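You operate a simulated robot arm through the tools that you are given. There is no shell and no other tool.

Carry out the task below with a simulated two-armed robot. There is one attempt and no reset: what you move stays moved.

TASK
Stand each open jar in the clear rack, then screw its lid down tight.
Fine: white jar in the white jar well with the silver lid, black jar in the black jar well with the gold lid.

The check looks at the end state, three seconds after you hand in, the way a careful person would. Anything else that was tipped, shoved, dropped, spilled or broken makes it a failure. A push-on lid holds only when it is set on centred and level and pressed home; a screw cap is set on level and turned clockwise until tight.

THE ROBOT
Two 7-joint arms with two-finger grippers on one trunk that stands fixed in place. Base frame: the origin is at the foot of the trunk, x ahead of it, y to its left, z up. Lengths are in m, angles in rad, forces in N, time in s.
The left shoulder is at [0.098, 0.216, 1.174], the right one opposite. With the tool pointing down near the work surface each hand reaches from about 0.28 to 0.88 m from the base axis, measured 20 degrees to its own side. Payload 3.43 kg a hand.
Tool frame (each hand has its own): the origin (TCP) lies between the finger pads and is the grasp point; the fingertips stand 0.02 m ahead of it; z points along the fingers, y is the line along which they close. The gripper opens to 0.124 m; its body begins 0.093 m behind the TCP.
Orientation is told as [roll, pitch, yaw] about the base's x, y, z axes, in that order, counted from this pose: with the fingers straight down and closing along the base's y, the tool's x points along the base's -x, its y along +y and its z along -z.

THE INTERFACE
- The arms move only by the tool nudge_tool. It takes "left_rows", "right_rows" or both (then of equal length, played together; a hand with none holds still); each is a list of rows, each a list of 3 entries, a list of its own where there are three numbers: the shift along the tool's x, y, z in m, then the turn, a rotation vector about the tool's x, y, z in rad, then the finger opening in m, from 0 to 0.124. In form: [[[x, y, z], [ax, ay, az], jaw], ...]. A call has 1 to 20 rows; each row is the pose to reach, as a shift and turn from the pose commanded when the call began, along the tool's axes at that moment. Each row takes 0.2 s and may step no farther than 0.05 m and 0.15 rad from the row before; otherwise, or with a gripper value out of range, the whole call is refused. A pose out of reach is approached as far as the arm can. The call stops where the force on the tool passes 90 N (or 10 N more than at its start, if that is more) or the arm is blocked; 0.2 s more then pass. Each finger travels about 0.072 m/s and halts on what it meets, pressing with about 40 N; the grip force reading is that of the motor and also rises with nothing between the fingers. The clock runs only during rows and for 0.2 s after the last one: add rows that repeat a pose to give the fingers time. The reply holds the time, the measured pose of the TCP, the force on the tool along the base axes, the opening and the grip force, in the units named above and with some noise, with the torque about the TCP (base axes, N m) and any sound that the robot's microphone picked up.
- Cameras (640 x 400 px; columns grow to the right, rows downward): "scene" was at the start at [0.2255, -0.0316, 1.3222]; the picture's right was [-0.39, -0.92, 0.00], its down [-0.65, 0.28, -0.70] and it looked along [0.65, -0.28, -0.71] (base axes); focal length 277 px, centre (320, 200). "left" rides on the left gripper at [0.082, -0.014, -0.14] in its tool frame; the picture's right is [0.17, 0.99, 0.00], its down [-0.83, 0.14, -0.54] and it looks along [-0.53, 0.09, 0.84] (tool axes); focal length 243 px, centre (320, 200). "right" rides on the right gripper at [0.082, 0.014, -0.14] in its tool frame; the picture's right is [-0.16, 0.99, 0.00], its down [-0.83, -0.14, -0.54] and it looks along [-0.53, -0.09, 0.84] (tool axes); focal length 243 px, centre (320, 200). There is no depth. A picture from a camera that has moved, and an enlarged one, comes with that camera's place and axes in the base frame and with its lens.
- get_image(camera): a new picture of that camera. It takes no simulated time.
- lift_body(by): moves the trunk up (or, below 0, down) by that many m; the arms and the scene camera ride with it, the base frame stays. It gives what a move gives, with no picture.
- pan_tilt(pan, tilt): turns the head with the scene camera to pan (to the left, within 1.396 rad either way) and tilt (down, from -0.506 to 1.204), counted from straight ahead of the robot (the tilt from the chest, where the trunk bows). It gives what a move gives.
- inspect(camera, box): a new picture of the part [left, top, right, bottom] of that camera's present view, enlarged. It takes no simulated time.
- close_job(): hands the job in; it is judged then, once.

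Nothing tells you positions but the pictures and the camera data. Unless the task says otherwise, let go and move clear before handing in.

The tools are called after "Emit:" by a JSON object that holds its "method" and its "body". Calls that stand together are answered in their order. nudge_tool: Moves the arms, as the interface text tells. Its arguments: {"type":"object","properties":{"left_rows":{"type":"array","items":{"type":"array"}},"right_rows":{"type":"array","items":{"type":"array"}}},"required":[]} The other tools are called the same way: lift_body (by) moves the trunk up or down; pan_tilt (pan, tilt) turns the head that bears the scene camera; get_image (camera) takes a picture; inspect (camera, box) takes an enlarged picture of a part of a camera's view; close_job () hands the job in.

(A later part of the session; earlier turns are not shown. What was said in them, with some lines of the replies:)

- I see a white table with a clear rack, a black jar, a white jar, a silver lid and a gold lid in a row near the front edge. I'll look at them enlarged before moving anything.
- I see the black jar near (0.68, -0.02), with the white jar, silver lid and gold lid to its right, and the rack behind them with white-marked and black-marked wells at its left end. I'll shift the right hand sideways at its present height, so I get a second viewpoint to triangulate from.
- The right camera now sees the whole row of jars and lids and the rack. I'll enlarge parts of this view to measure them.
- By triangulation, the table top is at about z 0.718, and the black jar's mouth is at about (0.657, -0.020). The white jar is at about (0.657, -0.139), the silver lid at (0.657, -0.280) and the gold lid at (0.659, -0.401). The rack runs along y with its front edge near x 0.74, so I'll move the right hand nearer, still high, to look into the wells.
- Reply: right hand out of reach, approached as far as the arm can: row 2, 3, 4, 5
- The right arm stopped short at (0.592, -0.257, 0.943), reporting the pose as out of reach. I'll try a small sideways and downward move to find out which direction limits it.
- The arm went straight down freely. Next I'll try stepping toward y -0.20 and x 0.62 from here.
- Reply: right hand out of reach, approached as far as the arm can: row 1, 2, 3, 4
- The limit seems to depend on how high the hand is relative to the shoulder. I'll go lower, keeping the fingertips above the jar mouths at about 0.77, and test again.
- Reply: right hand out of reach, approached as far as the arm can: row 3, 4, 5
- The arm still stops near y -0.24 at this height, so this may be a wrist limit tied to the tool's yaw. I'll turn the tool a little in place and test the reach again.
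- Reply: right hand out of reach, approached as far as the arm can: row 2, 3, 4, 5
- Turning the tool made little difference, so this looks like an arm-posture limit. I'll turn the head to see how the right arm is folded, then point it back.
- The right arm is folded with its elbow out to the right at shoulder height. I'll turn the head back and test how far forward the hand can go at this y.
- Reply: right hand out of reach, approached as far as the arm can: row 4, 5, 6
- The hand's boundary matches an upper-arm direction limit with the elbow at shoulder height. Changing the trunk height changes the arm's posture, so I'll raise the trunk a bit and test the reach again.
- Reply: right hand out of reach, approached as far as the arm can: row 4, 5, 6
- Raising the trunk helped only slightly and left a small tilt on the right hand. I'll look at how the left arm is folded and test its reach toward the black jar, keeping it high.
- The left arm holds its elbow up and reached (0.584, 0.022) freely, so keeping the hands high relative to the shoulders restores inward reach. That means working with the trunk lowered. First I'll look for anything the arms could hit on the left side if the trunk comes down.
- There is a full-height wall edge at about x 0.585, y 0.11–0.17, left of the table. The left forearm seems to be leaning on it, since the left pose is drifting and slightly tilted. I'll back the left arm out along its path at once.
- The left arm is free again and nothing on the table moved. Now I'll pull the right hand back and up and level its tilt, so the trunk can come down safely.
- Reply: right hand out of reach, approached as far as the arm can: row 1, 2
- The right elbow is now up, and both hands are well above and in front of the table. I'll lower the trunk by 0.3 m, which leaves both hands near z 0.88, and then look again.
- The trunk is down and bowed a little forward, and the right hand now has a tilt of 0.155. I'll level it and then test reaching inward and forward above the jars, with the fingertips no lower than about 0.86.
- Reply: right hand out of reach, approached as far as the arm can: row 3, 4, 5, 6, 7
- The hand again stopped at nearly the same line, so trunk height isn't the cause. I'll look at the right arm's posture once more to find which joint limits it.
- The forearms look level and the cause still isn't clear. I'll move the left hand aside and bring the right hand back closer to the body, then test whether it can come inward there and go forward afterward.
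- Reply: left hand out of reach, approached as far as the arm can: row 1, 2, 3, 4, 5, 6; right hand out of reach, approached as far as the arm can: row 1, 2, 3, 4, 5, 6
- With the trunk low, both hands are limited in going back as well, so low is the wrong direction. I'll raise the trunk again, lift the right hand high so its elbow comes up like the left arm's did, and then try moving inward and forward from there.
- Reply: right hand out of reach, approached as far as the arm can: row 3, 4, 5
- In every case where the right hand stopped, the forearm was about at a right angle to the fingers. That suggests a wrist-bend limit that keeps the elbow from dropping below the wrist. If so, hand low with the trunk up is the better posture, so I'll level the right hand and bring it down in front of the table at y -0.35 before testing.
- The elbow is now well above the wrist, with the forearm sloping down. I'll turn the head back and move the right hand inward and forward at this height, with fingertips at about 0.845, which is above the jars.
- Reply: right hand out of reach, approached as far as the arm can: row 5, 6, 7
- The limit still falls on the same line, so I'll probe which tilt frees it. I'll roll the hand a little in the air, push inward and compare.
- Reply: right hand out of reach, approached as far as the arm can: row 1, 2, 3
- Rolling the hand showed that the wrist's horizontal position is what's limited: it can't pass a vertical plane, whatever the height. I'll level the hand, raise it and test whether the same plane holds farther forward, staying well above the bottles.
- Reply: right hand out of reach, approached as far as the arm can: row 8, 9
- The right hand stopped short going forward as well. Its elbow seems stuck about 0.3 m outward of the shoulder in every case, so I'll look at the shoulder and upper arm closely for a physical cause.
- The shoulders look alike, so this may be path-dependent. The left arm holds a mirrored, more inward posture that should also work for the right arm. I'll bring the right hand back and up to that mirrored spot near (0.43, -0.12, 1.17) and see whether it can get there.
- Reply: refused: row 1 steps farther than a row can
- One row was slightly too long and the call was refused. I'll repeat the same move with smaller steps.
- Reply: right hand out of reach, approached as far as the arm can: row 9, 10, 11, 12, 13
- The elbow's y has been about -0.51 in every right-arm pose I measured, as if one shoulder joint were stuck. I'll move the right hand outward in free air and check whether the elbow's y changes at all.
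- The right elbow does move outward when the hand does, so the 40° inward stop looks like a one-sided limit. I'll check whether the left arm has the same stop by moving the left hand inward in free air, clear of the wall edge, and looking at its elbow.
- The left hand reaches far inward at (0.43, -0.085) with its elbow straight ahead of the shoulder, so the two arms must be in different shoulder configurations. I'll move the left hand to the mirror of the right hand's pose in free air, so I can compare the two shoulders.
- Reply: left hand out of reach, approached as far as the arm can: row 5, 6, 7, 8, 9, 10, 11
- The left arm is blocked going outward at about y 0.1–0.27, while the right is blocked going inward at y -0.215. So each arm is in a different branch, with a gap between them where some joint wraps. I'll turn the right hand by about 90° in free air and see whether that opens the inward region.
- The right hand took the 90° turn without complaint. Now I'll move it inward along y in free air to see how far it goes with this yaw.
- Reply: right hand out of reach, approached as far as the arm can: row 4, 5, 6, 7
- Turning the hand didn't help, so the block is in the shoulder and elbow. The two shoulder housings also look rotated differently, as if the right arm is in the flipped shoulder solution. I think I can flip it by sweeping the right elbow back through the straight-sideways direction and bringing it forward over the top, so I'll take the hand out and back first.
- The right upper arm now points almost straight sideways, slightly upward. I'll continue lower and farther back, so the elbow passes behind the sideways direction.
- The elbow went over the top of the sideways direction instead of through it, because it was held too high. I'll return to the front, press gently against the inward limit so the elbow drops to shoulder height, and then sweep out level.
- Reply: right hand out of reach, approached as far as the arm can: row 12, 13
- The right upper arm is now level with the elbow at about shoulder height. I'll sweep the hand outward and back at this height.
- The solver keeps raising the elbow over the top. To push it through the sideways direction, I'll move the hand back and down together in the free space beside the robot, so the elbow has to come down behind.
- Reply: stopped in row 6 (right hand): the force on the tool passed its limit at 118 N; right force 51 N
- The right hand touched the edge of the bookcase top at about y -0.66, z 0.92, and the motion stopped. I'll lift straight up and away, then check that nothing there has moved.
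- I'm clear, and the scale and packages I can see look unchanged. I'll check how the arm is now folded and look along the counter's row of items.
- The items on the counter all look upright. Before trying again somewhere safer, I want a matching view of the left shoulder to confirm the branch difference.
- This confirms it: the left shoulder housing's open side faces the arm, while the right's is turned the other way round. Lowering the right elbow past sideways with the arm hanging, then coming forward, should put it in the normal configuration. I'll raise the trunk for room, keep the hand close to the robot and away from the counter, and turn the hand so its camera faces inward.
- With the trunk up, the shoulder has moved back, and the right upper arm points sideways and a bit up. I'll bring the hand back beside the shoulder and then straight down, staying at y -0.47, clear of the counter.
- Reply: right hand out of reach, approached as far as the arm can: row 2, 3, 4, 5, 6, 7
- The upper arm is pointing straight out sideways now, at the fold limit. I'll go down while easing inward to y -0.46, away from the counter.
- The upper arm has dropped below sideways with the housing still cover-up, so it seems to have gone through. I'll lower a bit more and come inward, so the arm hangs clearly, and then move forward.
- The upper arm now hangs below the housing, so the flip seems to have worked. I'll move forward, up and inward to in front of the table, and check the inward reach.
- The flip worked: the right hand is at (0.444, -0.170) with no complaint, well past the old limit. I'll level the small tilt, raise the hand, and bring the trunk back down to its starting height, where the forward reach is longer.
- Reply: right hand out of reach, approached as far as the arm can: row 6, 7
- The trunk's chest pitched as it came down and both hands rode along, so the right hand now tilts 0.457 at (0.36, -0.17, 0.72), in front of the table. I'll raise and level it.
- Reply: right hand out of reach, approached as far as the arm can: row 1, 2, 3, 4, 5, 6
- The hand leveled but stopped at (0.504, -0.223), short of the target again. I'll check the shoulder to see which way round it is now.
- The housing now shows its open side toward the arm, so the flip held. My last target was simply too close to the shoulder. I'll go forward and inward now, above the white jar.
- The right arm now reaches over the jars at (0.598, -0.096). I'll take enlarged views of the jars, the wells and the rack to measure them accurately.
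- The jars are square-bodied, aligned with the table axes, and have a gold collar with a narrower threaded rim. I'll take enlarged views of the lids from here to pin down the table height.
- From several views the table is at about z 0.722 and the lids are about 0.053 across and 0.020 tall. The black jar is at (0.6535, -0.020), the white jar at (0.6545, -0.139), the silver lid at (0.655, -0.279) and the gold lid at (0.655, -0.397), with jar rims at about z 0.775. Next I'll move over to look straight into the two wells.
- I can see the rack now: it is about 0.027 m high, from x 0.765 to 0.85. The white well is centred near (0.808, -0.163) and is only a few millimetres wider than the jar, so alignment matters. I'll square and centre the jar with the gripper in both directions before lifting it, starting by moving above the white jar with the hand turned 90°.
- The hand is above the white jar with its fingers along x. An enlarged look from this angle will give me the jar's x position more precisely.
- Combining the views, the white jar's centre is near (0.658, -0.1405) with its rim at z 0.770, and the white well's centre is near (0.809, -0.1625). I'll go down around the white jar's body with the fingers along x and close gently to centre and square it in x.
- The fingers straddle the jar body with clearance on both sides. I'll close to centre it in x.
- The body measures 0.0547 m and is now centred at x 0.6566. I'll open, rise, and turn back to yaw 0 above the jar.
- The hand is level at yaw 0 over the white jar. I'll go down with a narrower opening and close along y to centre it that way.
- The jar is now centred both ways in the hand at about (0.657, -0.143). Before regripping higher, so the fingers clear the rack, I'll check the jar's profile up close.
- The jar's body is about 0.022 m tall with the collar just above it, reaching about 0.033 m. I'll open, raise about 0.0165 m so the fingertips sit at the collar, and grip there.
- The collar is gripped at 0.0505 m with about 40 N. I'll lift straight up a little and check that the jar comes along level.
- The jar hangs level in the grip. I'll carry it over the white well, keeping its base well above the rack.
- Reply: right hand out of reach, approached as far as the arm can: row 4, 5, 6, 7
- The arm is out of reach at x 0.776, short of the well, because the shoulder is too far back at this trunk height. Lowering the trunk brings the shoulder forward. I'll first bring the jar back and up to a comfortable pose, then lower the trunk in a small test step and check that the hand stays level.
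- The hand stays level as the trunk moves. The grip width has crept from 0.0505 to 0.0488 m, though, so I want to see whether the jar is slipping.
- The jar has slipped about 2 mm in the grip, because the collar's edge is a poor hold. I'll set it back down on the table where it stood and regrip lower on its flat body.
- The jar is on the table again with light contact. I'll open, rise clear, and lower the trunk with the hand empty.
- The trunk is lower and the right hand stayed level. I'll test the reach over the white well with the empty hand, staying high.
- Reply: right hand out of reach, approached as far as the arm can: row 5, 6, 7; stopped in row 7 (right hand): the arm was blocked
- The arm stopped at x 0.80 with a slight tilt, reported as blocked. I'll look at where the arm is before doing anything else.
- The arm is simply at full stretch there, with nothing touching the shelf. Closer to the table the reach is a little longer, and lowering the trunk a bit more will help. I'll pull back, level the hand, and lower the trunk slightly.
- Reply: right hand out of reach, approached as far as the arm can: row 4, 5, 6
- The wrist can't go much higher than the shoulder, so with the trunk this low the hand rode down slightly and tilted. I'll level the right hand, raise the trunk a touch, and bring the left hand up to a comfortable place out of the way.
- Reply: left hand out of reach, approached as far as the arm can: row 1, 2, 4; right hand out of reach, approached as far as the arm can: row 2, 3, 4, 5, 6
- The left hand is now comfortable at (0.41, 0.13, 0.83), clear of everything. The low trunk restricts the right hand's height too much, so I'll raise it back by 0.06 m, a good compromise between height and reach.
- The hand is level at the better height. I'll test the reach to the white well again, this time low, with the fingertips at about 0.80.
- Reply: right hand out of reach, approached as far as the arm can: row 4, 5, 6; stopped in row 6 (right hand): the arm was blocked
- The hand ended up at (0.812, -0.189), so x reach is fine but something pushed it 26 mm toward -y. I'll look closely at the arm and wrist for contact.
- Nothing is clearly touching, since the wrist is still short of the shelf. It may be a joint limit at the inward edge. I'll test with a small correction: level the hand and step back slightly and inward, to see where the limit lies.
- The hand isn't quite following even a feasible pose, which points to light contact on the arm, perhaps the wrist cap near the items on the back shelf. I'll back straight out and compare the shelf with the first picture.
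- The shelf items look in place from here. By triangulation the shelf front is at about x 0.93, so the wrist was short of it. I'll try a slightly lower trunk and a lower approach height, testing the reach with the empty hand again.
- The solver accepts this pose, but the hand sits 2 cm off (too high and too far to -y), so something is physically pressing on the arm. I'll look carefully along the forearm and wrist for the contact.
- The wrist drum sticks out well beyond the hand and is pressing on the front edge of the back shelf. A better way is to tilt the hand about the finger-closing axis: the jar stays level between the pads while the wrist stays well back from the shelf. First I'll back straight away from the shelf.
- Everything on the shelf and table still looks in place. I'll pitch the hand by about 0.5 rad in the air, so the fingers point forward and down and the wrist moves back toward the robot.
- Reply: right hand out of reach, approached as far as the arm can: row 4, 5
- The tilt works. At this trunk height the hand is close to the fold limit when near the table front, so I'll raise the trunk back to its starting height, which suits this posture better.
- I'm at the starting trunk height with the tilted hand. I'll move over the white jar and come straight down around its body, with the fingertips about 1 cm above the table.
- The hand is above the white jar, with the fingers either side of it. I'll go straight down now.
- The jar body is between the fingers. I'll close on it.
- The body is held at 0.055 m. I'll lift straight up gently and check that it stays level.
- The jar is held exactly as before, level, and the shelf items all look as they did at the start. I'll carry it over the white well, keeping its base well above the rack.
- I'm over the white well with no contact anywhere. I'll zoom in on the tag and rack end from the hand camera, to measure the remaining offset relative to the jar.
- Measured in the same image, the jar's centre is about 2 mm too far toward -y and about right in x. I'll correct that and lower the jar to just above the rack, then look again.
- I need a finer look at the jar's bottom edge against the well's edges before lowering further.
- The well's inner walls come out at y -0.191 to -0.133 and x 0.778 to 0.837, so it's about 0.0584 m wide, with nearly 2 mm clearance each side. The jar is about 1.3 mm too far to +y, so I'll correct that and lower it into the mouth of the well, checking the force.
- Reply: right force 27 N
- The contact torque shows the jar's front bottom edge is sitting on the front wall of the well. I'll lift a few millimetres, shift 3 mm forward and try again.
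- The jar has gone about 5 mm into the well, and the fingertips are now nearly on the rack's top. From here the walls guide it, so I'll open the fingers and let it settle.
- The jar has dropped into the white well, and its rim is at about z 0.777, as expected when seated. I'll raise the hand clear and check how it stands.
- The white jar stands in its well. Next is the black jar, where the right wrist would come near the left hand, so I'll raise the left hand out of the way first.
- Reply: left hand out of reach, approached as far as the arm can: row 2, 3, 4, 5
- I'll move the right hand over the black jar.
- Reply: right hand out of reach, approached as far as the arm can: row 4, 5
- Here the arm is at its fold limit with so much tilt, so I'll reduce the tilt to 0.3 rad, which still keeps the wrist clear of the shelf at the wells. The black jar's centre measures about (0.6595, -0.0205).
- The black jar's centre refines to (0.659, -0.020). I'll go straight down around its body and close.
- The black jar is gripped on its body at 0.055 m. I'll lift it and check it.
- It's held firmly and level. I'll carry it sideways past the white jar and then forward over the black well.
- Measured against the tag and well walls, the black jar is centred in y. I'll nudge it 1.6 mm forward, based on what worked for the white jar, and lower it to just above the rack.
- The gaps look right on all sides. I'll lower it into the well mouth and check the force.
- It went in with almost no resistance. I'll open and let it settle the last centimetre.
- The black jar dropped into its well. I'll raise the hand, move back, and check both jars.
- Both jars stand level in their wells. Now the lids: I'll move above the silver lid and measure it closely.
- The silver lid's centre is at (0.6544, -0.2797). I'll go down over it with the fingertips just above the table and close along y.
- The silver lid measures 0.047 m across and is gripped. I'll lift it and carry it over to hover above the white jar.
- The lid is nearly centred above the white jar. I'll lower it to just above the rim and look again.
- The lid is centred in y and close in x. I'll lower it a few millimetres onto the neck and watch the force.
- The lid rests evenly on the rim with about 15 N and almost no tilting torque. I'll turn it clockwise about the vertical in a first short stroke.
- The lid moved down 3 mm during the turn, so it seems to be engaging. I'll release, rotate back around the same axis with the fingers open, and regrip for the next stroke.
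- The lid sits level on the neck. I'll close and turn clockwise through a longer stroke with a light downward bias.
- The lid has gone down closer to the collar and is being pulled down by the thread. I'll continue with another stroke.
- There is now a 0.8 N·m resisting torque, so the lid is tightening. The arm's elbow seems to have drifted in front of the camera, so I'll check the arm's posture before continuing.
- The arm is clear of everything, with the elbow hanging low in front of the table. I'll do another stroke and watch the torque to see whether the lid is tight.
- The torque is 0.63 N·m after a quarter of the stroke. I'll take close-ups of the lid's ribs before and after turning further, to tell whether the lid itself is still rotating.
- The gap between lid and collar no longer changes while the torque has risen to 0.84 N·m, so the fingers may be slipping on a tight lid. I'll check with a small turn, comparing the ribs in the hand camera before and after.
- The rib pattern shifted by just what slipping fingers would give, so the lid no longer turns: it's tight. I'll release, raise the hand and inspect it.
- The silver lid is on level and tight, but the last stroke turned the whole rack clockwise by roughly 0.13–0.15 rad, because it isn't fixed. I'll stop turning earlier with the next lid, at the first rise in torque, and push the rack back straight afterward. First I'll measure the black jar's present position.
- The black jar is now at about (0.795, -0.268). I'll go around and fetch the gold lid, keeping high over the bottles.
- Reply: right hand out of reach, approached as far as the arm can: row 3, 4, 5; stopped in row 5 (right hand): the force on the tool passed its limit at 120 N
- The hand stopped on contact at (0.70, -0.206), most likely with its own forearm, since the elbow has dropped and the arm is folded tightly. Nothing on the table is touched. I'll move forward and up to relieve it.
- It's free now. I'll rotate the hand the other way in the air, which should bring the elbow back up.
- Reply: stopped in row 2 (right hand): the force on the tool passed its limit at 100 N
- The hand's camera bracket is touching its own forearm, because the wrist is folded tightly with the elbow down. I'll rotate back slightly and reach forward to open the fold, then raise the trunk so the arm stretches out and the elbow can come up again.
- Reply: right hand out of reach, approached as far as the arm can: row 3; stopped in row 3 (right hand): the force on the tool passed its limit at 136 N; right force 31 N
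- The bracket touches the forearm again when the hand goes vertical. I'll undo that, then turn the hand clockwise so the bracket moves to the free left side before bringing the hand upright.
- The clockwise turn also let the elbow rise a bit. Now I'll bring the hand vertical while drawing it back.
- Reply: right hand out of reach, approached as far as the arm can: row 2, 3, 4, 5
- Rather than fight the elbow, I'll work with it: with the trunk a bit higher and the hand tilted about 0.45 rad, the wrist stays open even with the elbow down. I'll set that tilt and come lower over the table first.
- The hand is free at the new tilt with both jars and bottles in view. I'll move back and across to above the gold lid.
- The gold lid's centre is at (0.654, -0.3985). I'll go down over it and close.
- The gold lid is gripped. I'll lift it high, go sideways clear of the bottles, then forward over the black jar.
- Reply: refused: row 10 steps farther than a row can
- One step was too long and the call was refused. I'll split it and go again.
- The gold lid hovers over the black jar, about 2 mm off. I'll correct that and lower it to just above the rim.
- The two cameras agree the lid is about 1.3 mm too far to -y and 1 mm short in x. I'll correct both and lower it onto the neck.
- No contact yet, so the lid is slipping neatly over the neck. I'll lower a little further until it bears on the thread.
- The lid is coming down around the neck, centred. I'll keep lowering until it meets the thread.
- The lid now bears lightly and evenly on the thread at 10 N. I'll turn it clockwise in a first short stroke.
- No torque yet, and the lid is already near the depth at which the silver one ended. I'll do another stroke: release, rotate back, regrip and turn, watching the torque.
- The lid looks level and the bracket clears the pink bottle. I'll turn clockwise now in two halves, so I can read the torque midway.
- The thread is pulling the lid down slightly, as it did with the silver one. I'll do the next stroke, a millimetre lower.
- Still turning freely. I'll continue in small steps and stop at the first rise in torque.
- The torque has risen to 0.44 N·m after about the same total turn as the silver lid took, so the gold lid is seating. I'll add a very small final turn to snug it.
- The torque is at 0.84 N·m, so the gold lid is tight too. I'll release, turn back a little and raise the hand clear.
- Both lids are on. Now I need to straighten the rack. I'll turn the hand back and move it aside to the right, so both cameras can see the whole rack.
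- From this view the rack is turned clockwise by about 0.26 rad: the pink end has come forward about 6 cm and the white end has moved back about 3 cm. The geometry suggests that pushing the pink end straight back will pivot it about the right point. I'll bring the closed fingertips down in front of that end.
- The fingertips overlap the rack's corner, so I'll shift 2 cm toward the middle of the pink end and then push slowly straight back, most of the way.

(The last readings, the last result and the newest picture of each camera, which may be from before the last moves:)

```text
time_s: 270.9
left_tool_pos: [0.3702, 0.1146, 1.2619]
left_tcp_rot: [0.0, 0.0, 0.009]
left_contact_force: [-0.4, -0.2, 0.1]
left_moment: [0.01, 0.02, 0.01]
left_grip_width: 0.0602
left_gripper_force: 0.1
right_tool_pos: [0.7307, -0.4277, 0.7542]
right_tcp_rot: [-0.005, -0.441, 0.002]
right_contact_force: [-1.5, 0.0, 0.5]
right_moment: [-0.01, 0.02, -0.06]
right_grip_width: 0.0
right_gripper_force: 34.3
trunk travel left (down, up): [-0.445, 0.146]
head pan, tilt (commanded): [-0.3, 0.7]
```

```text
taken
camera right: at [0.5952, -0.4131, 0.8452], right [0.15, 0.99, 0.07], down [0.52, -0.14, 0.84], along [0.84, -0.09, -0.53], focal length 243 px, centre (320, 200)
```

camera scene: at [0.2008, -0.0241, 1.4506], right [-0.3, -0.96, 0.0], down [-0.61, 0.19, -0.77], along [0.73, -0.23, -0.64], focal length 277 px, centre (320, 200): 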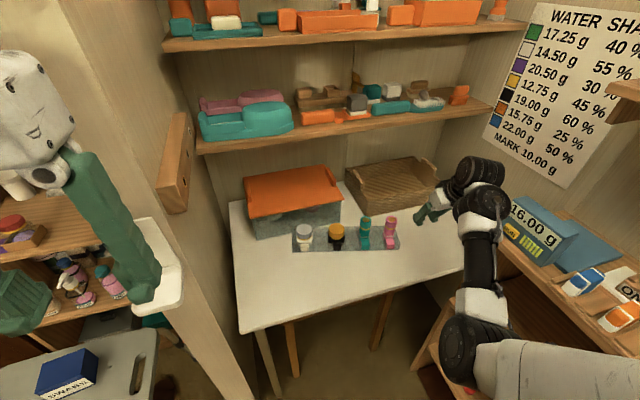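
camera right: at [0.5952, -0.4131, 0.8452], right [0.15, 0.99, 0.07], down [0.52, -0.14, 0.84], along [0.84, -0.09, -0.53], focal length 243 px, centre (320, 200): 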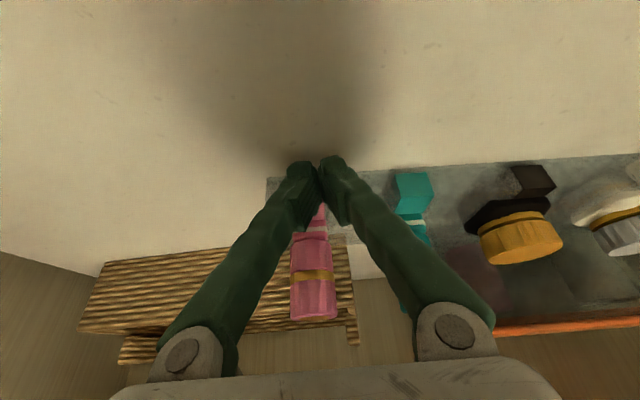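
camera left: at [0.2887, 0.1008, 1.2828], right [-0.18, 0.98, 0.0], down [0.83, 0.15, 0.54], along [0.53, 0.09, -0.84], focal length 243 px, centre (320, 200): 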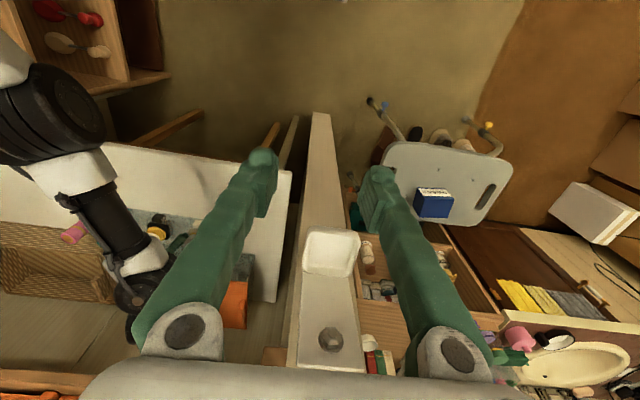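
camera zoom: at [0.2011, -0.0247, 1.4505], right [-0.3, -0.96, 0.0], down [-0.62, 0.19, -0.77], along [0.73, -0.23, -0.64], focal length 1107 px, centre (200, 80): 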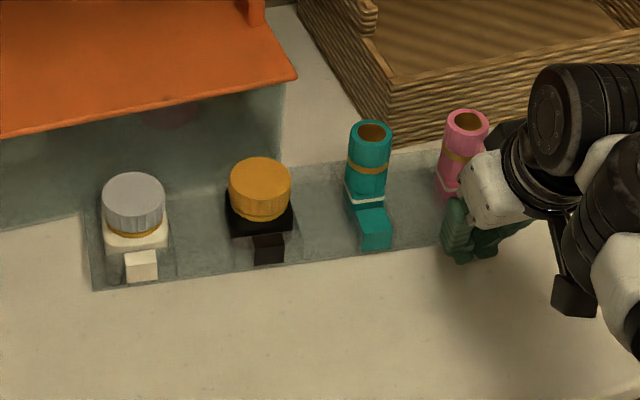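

The push is pivoting the rack well: about half the turn is undone, but it pivots at the white end, which is still about 2–3 cm too far back. I'll now take hold of the tight silver lid and draw that end toward me, which also can't loosen the lid. First I'll back off and go up.

Emit:
{"method": "nudge_tool", "body": {"right_rows": [[[0.0226, 0, -0.0106], [0, 0, 0], 0.0], [[0.0452, 0, -0.0213], [0, 0, 0], 0.0], [[0.0246, 0, -0.0652], [0, 0, 0], 0.02], [[0.0041, 0, -0.109], [0, 0, 0], 0.04], [[-0.017, 0, -0.1534], [0, 0, 0], 0.07], [[-0.017, 0.045, -0.1534], [0, 0, 0], 0.07], [[-0.017, 0.09, -0.1534], [0, 0, 0], 0.07], [[-0.017, 0.135, -0.1534], [0, 0, 0], 0.07], [[-0.017, 0.18, -0.1534], [0, 0, 0], 0.07], [[-0.017, 0.225, -0.1534], [0, 0, 0], 0.07], [[-0.017, 0.2687, -0.1534], [0, 0, 0], 0.07], [[-0.017, 0.2687, -0.1534], [0, 0, 0], 0.07]]}}

Emit:
{"method": "lift_body", "body": {"by": -0.05}}

Emit:
{"method": "get_image", "body": {"camera": "right"}}

Emit:
{"method": "get_image", "body": {"camera": "scene"}}

```text
time_s: 273.5
left_tool_pos: [0.37, 0.1149, 1.2635]
left_tcp_rot: [-0.001, 0.001, 0.012]
left_contact_force: [0.4, -0.6, -0.4]
left_moment: [0.02, -0.02, -0.02]
left_grip_width: 0.06
left_gripper_force: 0.1
right_tool_pos: [0.6797, -0.1589, 0.8955]
right_tcp_rot: [-0.006, -0.439, 0.001]
right_contact_force: [-0.6, 0.0, 0.5]
right_moment: [0.03, 0.0, 0.03]
right_grip_width: 0.0703
right_gripper_force: 0.1
trunk travel left (down, up): [-0.445, 0.146]
head pan, tilt (commanded): [-0.3, 0.7]
```

```text
time_s: 274.4
left_tool_pos: [0.3712, 0.1143, 1.2123]
left_tcp_rot: [0.0, 0.001, 0.009]
left_contact_force: [-0.3, -0.5, -0.7]
left_moment: [-0.01, 0.0, -0.01]
left_grip_width: 0.0598
left_gripper_force: 0.0
right_tool_pos: [0.6803, -0.1581, 0.8484]
right_tcp_rot: [-0.004, -0.442, 0.005]
right_contact_force: [-0.4, -0.3, -0.2]
right_moment: [-0.01, -0.02, -0.03]
right_grip_width: 0.0699
right_gripper_force: 0.0
trunk travel left (down, up): [-0.395, 0.196]
head pan, tilt (commanded): [-0.3, 0.7]
```

```text
taken
camera right: at [0.545, -0.1447, 0.9395], right [0.15, 0.99, 0.07], down [0.52, -0.14, 0.84], along [0.84, -0.09, -0.53], focal length 243 px, centre (320, 200)
```

right: 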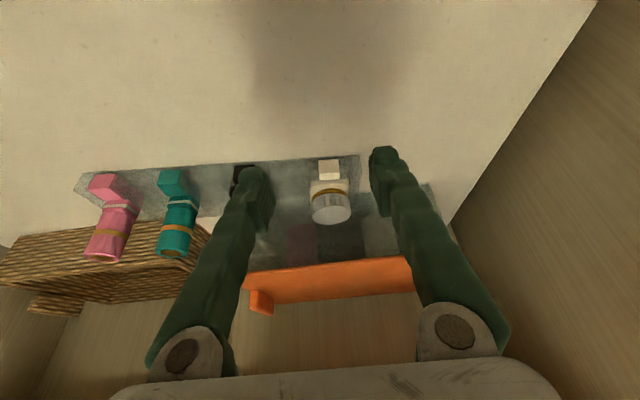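

```text
taken
camera scene: at [0.2154, -0.0248, 1.3985], right [-0.3, -0.96, 0.0], down [-0.62, 0.19, -0.77], along [0.73, -0.23, -0.64], focal length 277 px, centre (320, 200)
```

scene: 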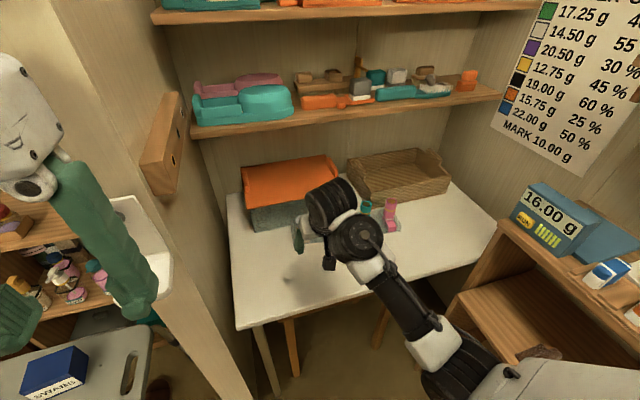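

I'll move over the silver lid and check the alignment before going down.

Emit:
{"method": "nudge_tool", "body": {"right_rows": [[[-0.0327, 0, 0.0154], [0, 0, 0], 0.07], [[-0.0655, 0, 0.0308], [0, 0, 0], 0.07], [[-0.0982, 0, 0.0461], [0, 0, 0], 0.07], [[-0.131, 0, 0.0615], [0, 0, 0], 0.07], [[-0.131, 0, 0.0615], [0, 0, 0], 0.07]]}}

Emit:
{"method": "inspect", "body": {"camera": "right", "box": [240, 90, 400, 210]}}

```text
time_s: 275.6
left_tool_pos: [0.37, 0.1148, 1.2123]
left_tcp_rot: [0.0, 0.001, 0.011]
left_contact_force: [0.1, 0.0, 0.8]
left_moment: [0.02, -0.01, 0.0]
left_grip_width: 0.0599
left_gripper_force: 0.2
right_tool_pos: [0.8247, -0.1588, 0.8482]
right_tcp_rot: [-0.006, -0.441, 0.005]
right_contact_force: [-0.5, -0.5, 0.6]
right_moment: [-0.01, 0.03, 0.0]
right_grip_width: 0.07
right_gripper_force: 0.1
trunk travel left (down, up): [-0.395, 0.196]
head pan, tilt (commanded): [-0.3, 0.7]
```

```text
3.33 times, centred on (320, 150) of right
camera zoom: at [0.6895, -0.1451, 0.9395], right [0.15, 0.99, 0.07], down [0.52, -0.14, 0.84], along [0.84, -0.09, -0.53], focal length 809 px, centre (320, 367)
```

zoom: 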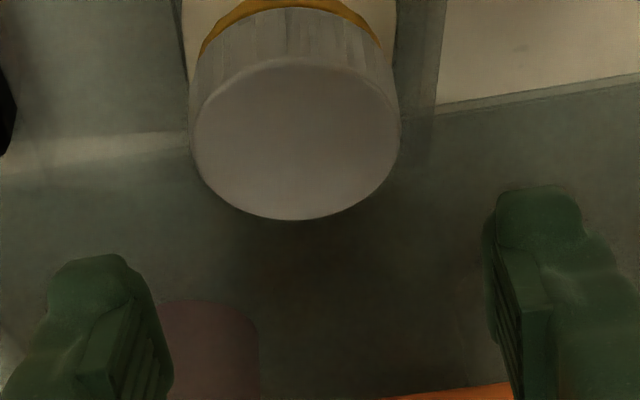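

The lid is 4 mm farther forward and 2 mm to the right of the hand. I'll correct, go down and close on it.

Emit:
{"method": "nudge_tool", "body": {"right_rows": [[[0.0071, -0.0012, 0.0174], [0, 0, 0], 0.07], [[0.0141, -0.0023, 0.0348], [0, 0, 0], 0.07], [[0.0212, -0.0023, 0.0522], [0, 0, 0], 0.07], [[0.0212, -0.0023, 0.0522], [0, 0, 0], 0.07], [[0.0212, -0.0023, 0.0522], [0, 0, 0], 0.05], [[0.0212, -0.0023, 0.0522], [0, 0, 0], 0.035], [[0.0212, -0.0023, 0.0522], [0, 0, 0], 0.035]]}}

Emit:
{"method": "inspect", "body": {"camera": "right", "box": [240, 90, 400, 210]}}

```text
time_s: 277.2
left_tool_pos: [0.3704, 0.1155, 1.2118]
left_tcp_rot: [0.0, 0.001, 0.01]
left_contact_force: [0.0, 0.5, 0.3]
left_moment: [0.01, -0.02, 0.0]
left_grip_width: 0.0599
left_gripper_force: 0.1
right_tool_pos: [0.8292, -0.1629, 0.791]
right_tcp_rot: [-0.004, -0.438, 0.004]
right_contact_force: [-0.5, 0.3, -0.6]
right_moment: [0.01, -0.01, 0.01]
right_grip_width: 0.047
right_gripper_force: 40.5
trunk travel left (down, up): [-0.395, 0.196]
head pan, tilt (commanded): [-0.3, 0.7]
```

```text
3.33 times, centred on (320, 150) of right
camera zoom: at [0.6928, -0.1474, 0.8828], right [0.15, 0.99, 0.07], down [0.52, -0.14, 0.84], along [0.84, -0.09, -0.54], focal length 809 px, centre (320, 367)
```

zoom: 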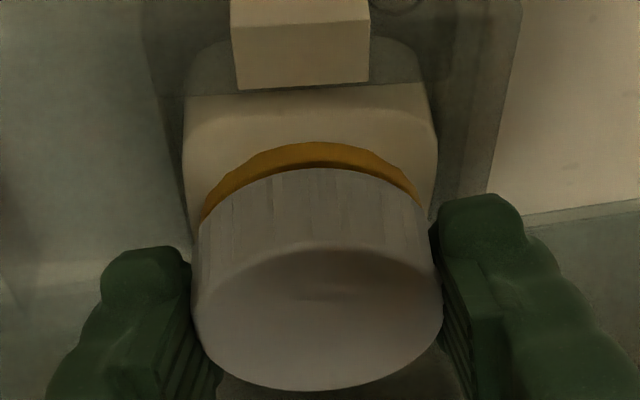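

I hold the silver lid. I'll draw it slowly 2 cm toward the robot, bringing the white end of the rack along.

Emit:
{"method": "nudge_tool", "body": {"right_rows": [[[0.0044, 0, -0.0021], [0, 0, 0], 0.035], [[0.0088, 0, -0.0042], [0, 0, 0], 0.035], [[0.0132, 0, -0.0062], [0, 0, 0], 0.035], [[0.0176, 0, -0.0083], [0, 0, 0], 0.035], [[0.0176, 0, -0.0083], [0, 0, 0], 0.035]]}}

Emit:
{"method": "inspect", "body": {"camera": "right", "box": [240, 60, 400, 210]}}

Emit:
{"method": "inspect", "body": {"camera": "scene", "box": [270, 180, 430, 280]}}

```text
time_s: 278.4
left_tool_pos: [0.3713, 0.1151, 1.2133]
left_tcp_rot: [0.0, -0.001, 0.011]
left_contact_force: [1.0, 0.8, 0.1]
left_moment: [0.02, -0.04, -0.04]
left_grip_width: 0.0602
left_gripper_force: 0.0
right_tool_pos: [0.8097, -0.1612, 0.7918]
right_tcp_rot: [-0.005, -0.438, 0.006]
right_contact_force: [5.0, 2.8, 0.8]
right_moment: [0.07, -0.12, 0.53]
right_grip_width: 0.0467
right_gripper_force: 40.0
trunk travel left (down, up): [-0.395, 0.196]
head pan, tilt (commanded): [-0.3, 0.7]
```

```text
2.67 times, centred on (320, 135) of right
camera zoom: at [0.6735, -0.1467, 0.8826], right [0.15, 0.99, 0.07], down [0.52, -0.14, 0.84], along [0.84, -0.09, -0.53], focal length 647 px, centre (320, 373)
```

zoom: 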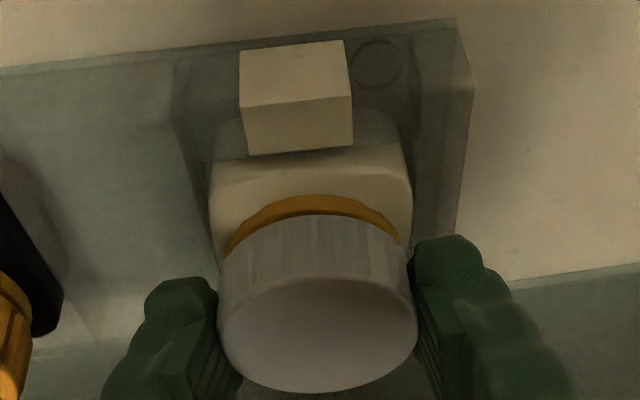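

```text
4.00 times, centred on (350, 230) of scene
camera zoom: at [0.216, -0.0245, 1.3984], right [-0.3, -0.96, 0.0], down [-0.62, 0.19, -0.76], along [0.73, -0.23, -0.64], focal length 1107 px, centre (200, 80)
```

zoom: 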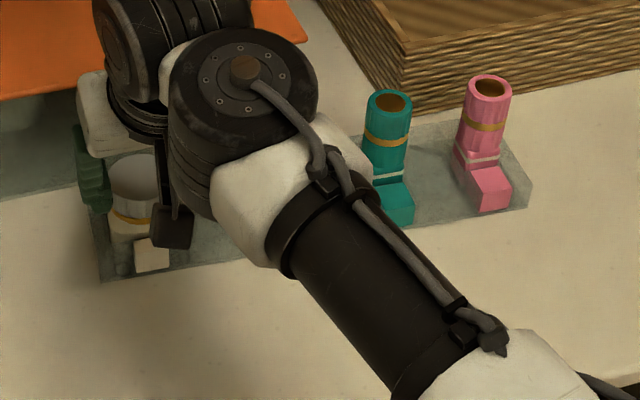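

The white end came forward nicely, with about 6 mm to go. I'll draw it that last bit, then release and rise.

Emit:
{"method": "nudge_tool", "body": {"right_rows": [[[0.0027, 0, -0.0013], [0, 0, 0], 0.035], [[0.0054, 0, -0.0026], [0, 0, 0], 0.035], [[0.0054, 0, -0.0026], [0, 0, 0], 0.035], [[0.0054, 0, -0.0026], [0, 0, 0], 0.06], [[0.0054, 0, -0.0026], [0, 0, 0], 0.07], [[0.0054, 0, -0.0026], [0, 0, 0], 0.07], [[-0.0116, 0, -0.0388], [0, 0, 0], 0.07], [[-0.0328, 0, -0.0841], [0, 0, 0], 0.07], [[-0.0328, 0, -0.0841], [0, 0, 0], 0.07]]}}

Emit:
{"method": "inspect", "body": {"camera": "right", "box": [180, 20, 420, 180]}}

```text
time_s: 280.4
left_tool_pos: [0.3711, 0.1147, 1.2122]
left_tcp_rot: [0.001, 0.0, 0.012]
left_contact_force: [-0.8, 0.5, 0.1]
left_moment: [-0.01, 0.01, -0.03]
left_grip_width: 0.0601
left_gripper_force: 0.0
right_tool_pos: [0.8031, -0.164, 0.8815]
right_tcp_rot: [-0.005, -0.439, 0.003]
right_contact_force: [0.7, -0.1, 0.5]
right_moment: [0.03, 0.03, -0.02]
right_grip_width: 0.0702
right_gripper_force: 0.1
trunk travel left (down, up): [-0.395, 0.196]
head pan, tilt (commanded): [-0.3, 0.7]
```

```text
2.50 times, centred on (300, 100) of right
camera zoom: at [0.6689, -0.1492, 0.9726], right [0.15, 0.99, 0.07], down [0.52, -0.14, 0.84], along [0.84, -0.09, -0.54], focal length 606 px, centre (370, 450)
```

zoom: 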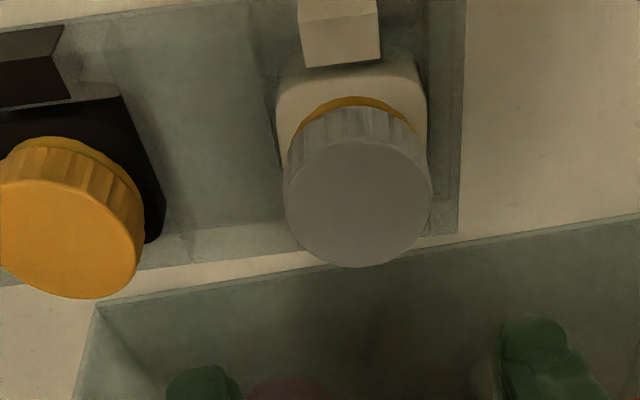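

Now back around to the pink end for the final small push.

Emit:
{"method": "nudge_tool", "body": {"right_rows": [[[0.0363, 0, -0.0207], [0, 0, 0], 0.03], [[0.0725, 0, -0.0415], [0, 0, 0], 0.0], [[0.1088, 0, -0.0622], [0, 0, 0], 0.0], [[0.1088, -0.0456, -0.0622], [0, 0, 0], 0.0], [[0.1088, -0.0913, -0.0622], [0, 0, 0], 0.0], [[0.1088, -0.1369, -0.0622], [0, 0, 0], 0.0], [[0.1088, -0.1825, -0.0622], [0, 0, 0], 0.0], [[0.1088, -0.2282, -0.0622], [0, 0, 0], 0.0], [[0.1088, -0.2738, -0.0622], [0, 0, 0], 0.0], [[0.1335, -0.2738, -0.023], [0, 0, 0], 0.0], [[0.1582, -0.2738, 0.0162], [0, 0, 0], 0.0], [[0.1829, -0.2738, 0.0554], [0, 0, 0], 0.0], [[0.1829, -0.2738, 0.0554], [0, 0, 0], 0.0]]}}

Emit:
{"method": "inspect", "body": {"camera": "scene", "box": [270, 180, 430, 280]}}

Emit:
{"method": "get_image", "body": {"camera": "right"}}

```text
time_s: 283.2
left_tool_pos: [0.3711, 0.1158, 1.2123]
left_tcp_rot: [0.001, 0.0, 0.009]
left_contact_force: [-0.7, -0.2, -0.8]
left_moment: [0.01, -0.02, -0.03]
left_grip_width: 0.06
left_gripper_force: 0.1
right_tool_pos: [0.6606, -0.4355, 0.7544]
right_tcp_rot: [-0.006, -0.441, 0.005]
right_contact_force: [0.0, 0.0, 0.5]
right_moment: [-0.02, -0.02, 0.01]
right_grip_width: 0.0
right_gripper_force: 34.7
trunk travel left (down, up): [-0.395, 0.196]
head pan, tilt (commanded): [-0.3, 0.7]
```

```text
4.00 times, centred on (350, 230) of scene
camera zoom: at [0.2156, -0.0245, 1.3985], right [-0.3, -0.96, 0.0], down [-0.62, 0.19, -0.77], along [0.73, -0.23, -0.64], focal length 1107 px, centre (200, 80)
```

zoom: 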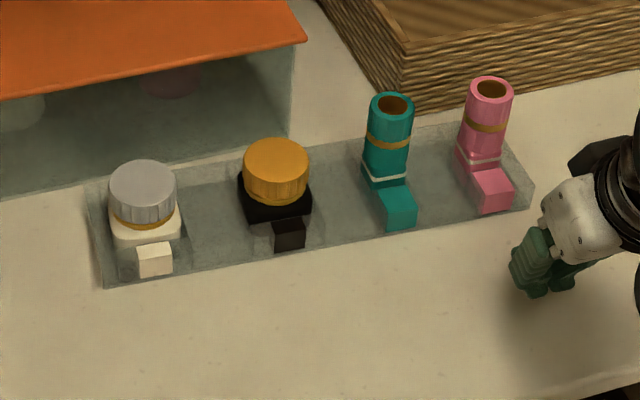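

```text
taken
camera right: at [0.5255, -0.421, 0.8462], right [0.15, 0.99, 0.07], down [0.52, -0.14, 0.84], along [0.84, -0.09, -0.53], focal length 243 px, centre (320, 200)
```

right: 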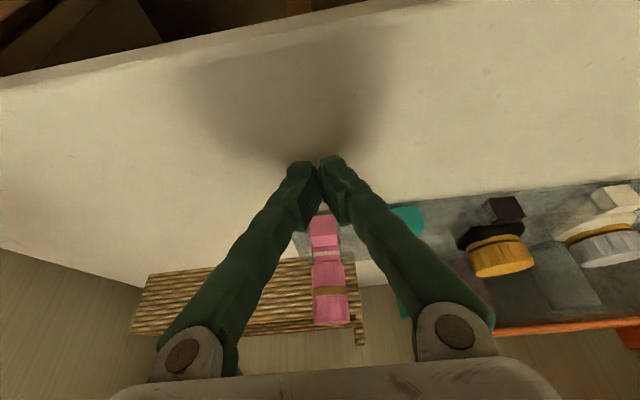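

By the front edge, about 0.06 rad is left: the pink end needs about 2 cm more. I'll push it slowly to line up.

Emit:
{"method": "nudge_tool", "body": {"right_rows": [[[-0.0272, 0, 0.0128], [0, 0, 0], 0.0], [[-0.0516, 0, 0.0242], [0, 0, 0], 0.0], [[-0.0597, 0, 0.0281], [0, 0, 0], 0.0], [[-0.0652, 0, 0.0306], [0, 0, 0], 0.0], [[-0.0706, 0, 0.0332], [0, 0, 0], 0.0], [[-0.0751, 0, 0.0353], [0, 0, 0], 0.0], [[-0.0782, 0, 0.0367], [0, 0, 0], 0.0], [[-0.0782, 0, 0.0367], [0, 0, 0], 0.0]]}}

Emit:
{"method": "nudge_tool", "body": {"right_rows": [[[0.0272, 0, -0.0128], [0, 0, 0], 0.0], [[0.0498, 0, -0.0234], [0, 0, 0], 0.0], [[0.0286, 0, -0.0686], [0, 0, 0], 0.0], [[0.0286, -0.04, -0.0686], [0, 0, 0], 0.0], [[0.0286, -0.08, -0.0686], [0, 0, 0], 0.0], [[0.0286, -0.08, -0.0686], [0, 0, 0], 0.0]]}}

Emit:
{"method": "inspect", "body": {"camera": "scene", "box": [270, 180, 430, 280]}}

```text
time_s: 285.0
left_tool_pos: [0.3707, 0.1151, 1.2117]
left_tcp_rot: [-0.002, 0.0, 0.011]
left_contact_force: [0.7, -0.4, -0.3]
left_moment: [-0.01, -0.01, -0.03]
left_grip_width: 0.0601
left_gripper_force: 0.0
right_tool_pos: [0.7465, -0.4364, 0.7559]
right_tcp_rot: [-0.004, -0.44, 0.004]
right_contact_force: [-4.1, 0.0, 3.0]
right_moment: [-0.01, -0.03, 0.07]
right_grip_width: 0.0063
right_gripper_force: 34.2
trunk travel left (down, up): [-0.395, 0.196]
head pan, tilt (commanded): [-0.3, 0.7]
```

```text
time_s: 286.4
left_tool_pos: [0.3695, 0.1156, 1.2128]
left_tcp_rot: [-0.002, 0.001, 0.01]
left_contact_force: [0.2, 0.1, -0.4]
left_moment: [-0.01, 0.02, -0.04]
left_grip_width: 0.06
left_gripper_force: 0.0
right_tool_pos: [0.6947, -0.5168, 0.8043]
right_tcp_rot: [-0.005, -0.44, 0.004]
right_contact_force: [-0.3, -0.9, -0.3]
right_moment: [0.01, -0.01, 0.0]
right_grip_width: 0.0001
right_gripper_force: 34.4
trunk travel left (down, up): [-0.395, 0.196]
head pan, tilt (commanded): [-0.3, 0.7]
```

```text
4.00 times, centred on (350, 230) of scene
camera zoom: at [0.2154, -0.0242, 1.3985], right [-0.3, -0.96, 0.0], down [-0.62, 0.19, -0.77], along [0.73, -0.23, -0.64], focal length 1107 px, centre (200, 80)
```

zoom: 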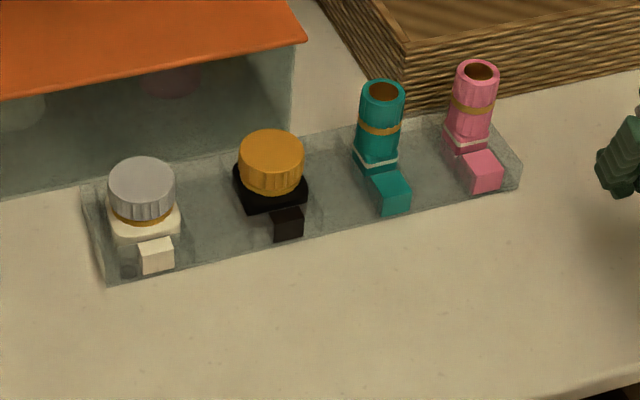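

The rack's front edge is now at x 0.768 and straight to within 0.006 rad, very close to where it was at the start, with both bottles upright. I'll look closely at the two jars and lids.

Emit:
{"method": "inspect", "body": {"camera": "scene", "box": [290, 205, 350, 255]}}

Emit:
{"method": "inspect", "body": {"camera": "scene", "box": [320, 200, 370, 245]}}

Emit:
{"method": "get_image", "body": {"camera": "right"}}

```text
8.00 times, centred on (320, 230) of scene
camera zoom: at [0.2154, -0.0242, 1.3985], right [-0.3, -0.96, 0.0], down [-0.62, 0.19, -0.77], along [0.73, -0.23, -0.64], focal length 2214 px, centre (320, -40)
```

zoom: 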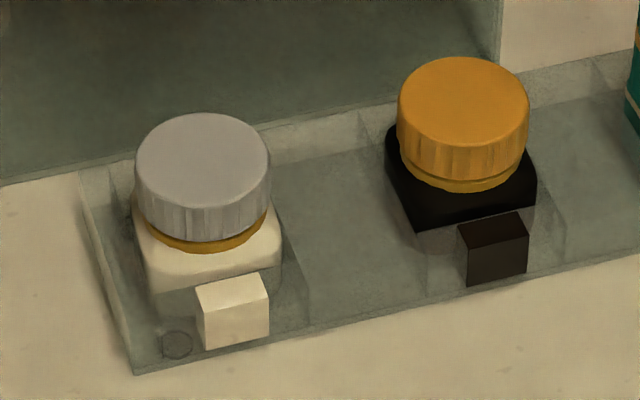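

```text
8.89 times, centred on (345, 222) of scene
camera zoom: at [0.2154, -0.0242, 1.3985], right [-0.3, -0.96, 0.0], down [-0.62, 0.19, -0.77], along [0.73, -0.23, -0.64], focal length 2460 px, centre (98, 0)
```

zoom: 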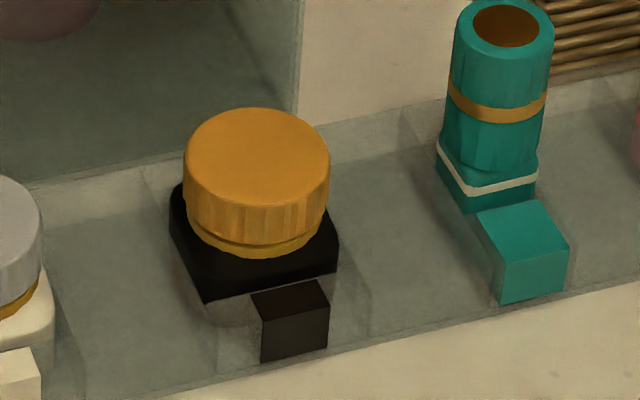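

```text
taken
camera right: at [0.5584, -0.503, 0.8958], right [0.15, 0.99, 0.07], down [0.52, -0.14, 0.84], along [0.84, -0.09, -0.53], focal length 243 px, centre (320, 200)
```

right: 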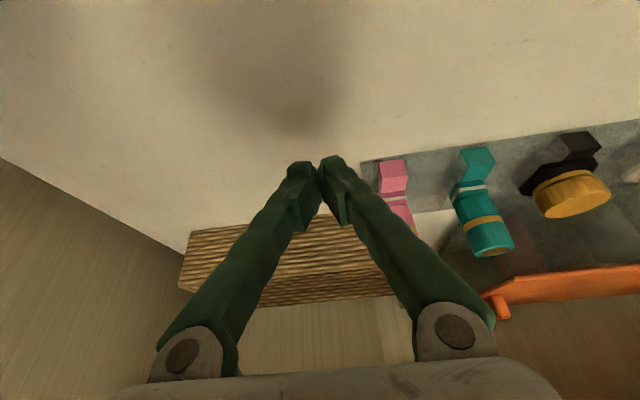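

Both lids sit level and fully down. I'll make a last check of the surroundings, especially the counter on the right that the hand touched earlier.

Emit:
{"method": "pan_tilt", "body": {"pan": -1.1, "tilt": 0.65}}

Emit:
{"method": "get_image", "body": {"camera": "scene"}}

Emit:
{"method": "pan_tilt", "body": {"pan": -1.39, "tilt": 0.5}}

Emit:
{"method": "get_image", "body": {"camera": "scene"}}

```text
time_s: 287.6
left_tool_pos: [0.3701, 0.1148, 1.2121]
left_tcp_rot: [0.001, -0.001, 0.011]
left_contact_force: [0.3, -0.4, 0.6]
left_moment: [-0.03, 0.01, 0.03]
left_grip_width: 0.0601
left_gripper_force: 0.0
right_tool_pos: [0.6947, -0.5165, 0.8045]
right_tcp_rot: [-0.006, -0.439, 0.001]
right_contact_force: [-0.2, -0.2, 1.1]
right_moment: [-0.04, 0.0, 0.0]
right_grip_width: 0.0
right_gripper_force: 34.2
trunk travel left (down, up): [-0.395, 0.196]
head pan, tilt (commanded): [-1.1, 0.649]
```

```text
taken
camera scene: at [0.174, -0.077, 1.4028], right [-0.89, -0.45, 0.0], down [-0.27, 0.54, -0.8], along [0.36, -0.71, -0.6], focal length 277 px, centre (320, 200)
```

scene: 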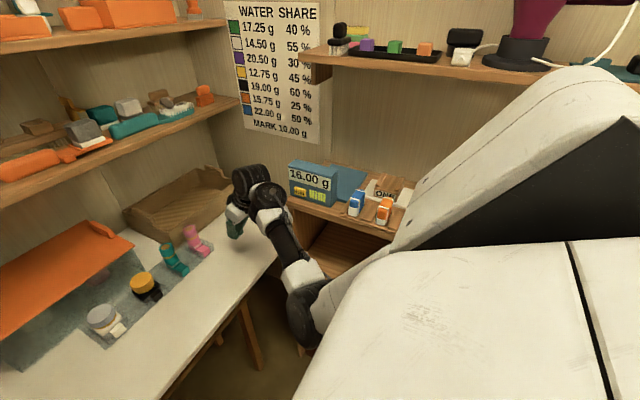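

```text
time_s: 288.4
left_tool_pos: [0.3709, 0.1149, 1.2116]
left_tcp_rot: [0.002, 0.001, 0.011]
left_contact_force: [-0.6, 0.4, -0.6]
left_moment: [0.0, 0.0, 0.0]
left_grip_width: 0.0602
left_gripper_force: 0.1
right_tool_pos: [0.6939, -0.5173, 0.8039]
right_tcp_rot: [-0.004, -0.438, 0.001]
right_contact_force: [-0.3, -0.4, 1.2]
right_moment: [0.02, 0.01, -0.03]
right_grip_width: 0.0001
right_gripper_force: 34.6
trunk travel left (down, up): [-0.395, 0.196]
head pan, tilt (commanded): [-1.389, 0.499]
```

```text
taken
camera scene: at [0.151, -0.0891, 1.4161], right [-0.98, -0.18, 0.0], down [-0.09, 0.47, -0.88], along [0.16, -0.86, -0.48], focal length 277 px, centre (320, 200)
```

scene: 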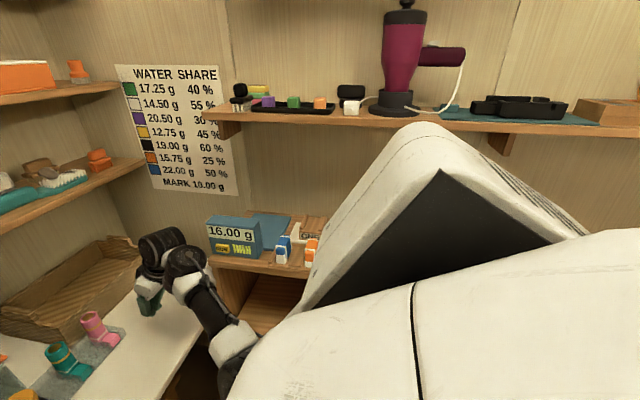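

Everything in view looks undisturbed. I'll move the right hand up and back, clear of the table objects, with the gripper slightly open, and take a final look.

Emit:
{"method": "nudge_tool", "body": {"right_rows": [[[-0.008, 0, -0.0265], [0, 0, 0], 0.02], [[-0.012, 0, -0.06], [0, 0, 0], 0.04], [[-0.012, 0, -0.09], [0, 0, 0], 0.06], [[-0.012, 0, -0.09], [0, 0, 0], 0.06]]}}

Emit:
{"method": "pan_tilt", "body": {"pan": -0.3, "tilt": 0.7}}

Emit:
{"method": "get_image", "body": {"camera": "scene"}}

Emit:
{"method": "inspect", "body": {"camera": "scene", "box": [280, 190, 440, 270]}}

```text
time_s: 289.4
left_tool_pos: [0.3701, 0.1154, 1.2121]
left_tcp_rot: [0.001, 0.0, 0.009]
left_contact_force: [0.0, -0.2, 0.1]
left_moment: [0.0, -0.01, 0.01]
left_grip_width: 0.06
left_gripper_force: 0.0
right_tool_pos: [0.6657, -0.5154, 0.8918]
right_tcp_rot: [-0.006, -0.44, 0.003]
right_contact_force: [-0.7, -0.2, -0.7]
right_moment: [0.01, -0.02, 0.02]
right_grip_width: 0.0601
right_gripper_force: 0.1
trunk travel left (down, up): [-0.395, 0.196]
head pan, tilt (commanded): [-1.389, 0.499]
```

```text
time_s: 290.7
left_tool_pos: [0.3705, 0.1149, 1.2128]
left_tcp_rot: [0.001, 0.002, 0.011]
left_contact_force: [-0.1, 0.3, -0.4]
left_moment: [-0.01, 0.03, 0.01]
left_grip_width: 0.0602
left_gripper_force: 0.1
right_tool_pos: [0.6673, -0.5175, 0.8912]
right_tcp_rot: [-0.005, -0.439, 0.002]
right_contact_force: [-0.6, 0.1, 0.3]
right_moment: [0.03, -0.02, -0.02]
right_grip_width: 0.06
right_gripper_force: 0.1
trunk travel left (down, up): [-0.395, 0.196]
head pan, tilt (commanded): [-0.3, 0.7]
```

```text
taken
camera scene: at [0.2156, -0.0248, 1.3985], right [-0.3, -0.95, 0.0], down [-0.61, 0.19, -0.77], along [0.73, -0.23, -0.64], focal length 277 px, centre (320, 200)
```

scene: 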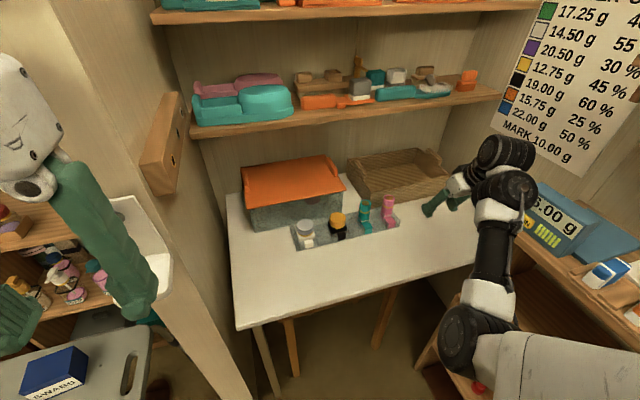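

```text
4.00 times, centred on (360, 230) of scene
camera zoom: at [0.2156, -0.0248, 1.3985], right [-0.3, -0.95, 0.0], down [-0.61, 0.19, -0.77], along [0.73, -0.23, -0.64], focal length 1107 px, centre (160, 80)
```

zoom: 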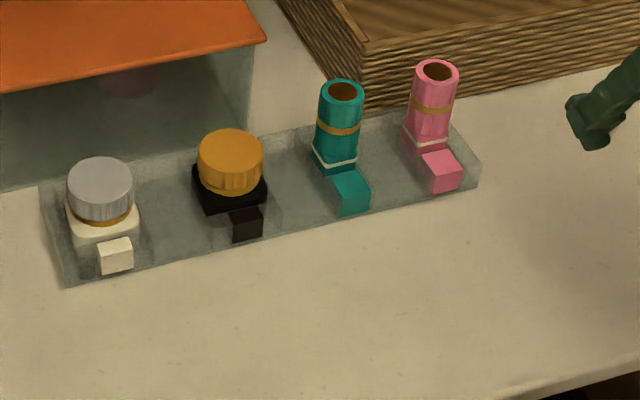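

The white jar with the silver lid and the black jar with the gold lid stand level in their wells, the rack is back in line, and the bottles and other things are upright. Both hands are clear, so I'm handing the job in.

Emit:
{"method": "close_job", "body": {}}

```text
The job is handed in.
```

Both jars are in the clear rack with their lids tightened, and the job is handed in. The white jar is in the white well with the silver lid, and the black jar is in the black well with the gold lid. Both looked level at the last check. I turned each lid until the resisting torque reached about 0.84 N·m; on the silver lid I also saw the fingers slip, so it was no longer turning.

These things happened along the way and could matter to the check:

- **Rack moved:** tightening the lids turned the rack clockwise by about 0.26 rad. I pushed it back, and by my measurements it is within roughly 5 mm and 0.01 rad of where it started. The teal and pink bottles in it stayed upright.
- **Counter on the right:** early on, the right hand pressed on the counter there with about 118 N. In the pictures I took from above soon afterward, the items I could see there were upright. I have no picture of that exact spot from before the touch, so I can't rule out a small shift.
- **Back shelf:** the right wrist pressed against the front edge of the back shelf while I was testing reach. The items on it look the same as in the first picture.
- **Wall edge on the left:** the left forearm seems to have leaned on it briefly early on. I saw nothing moved there.

Both hands are empty and clear of the table.
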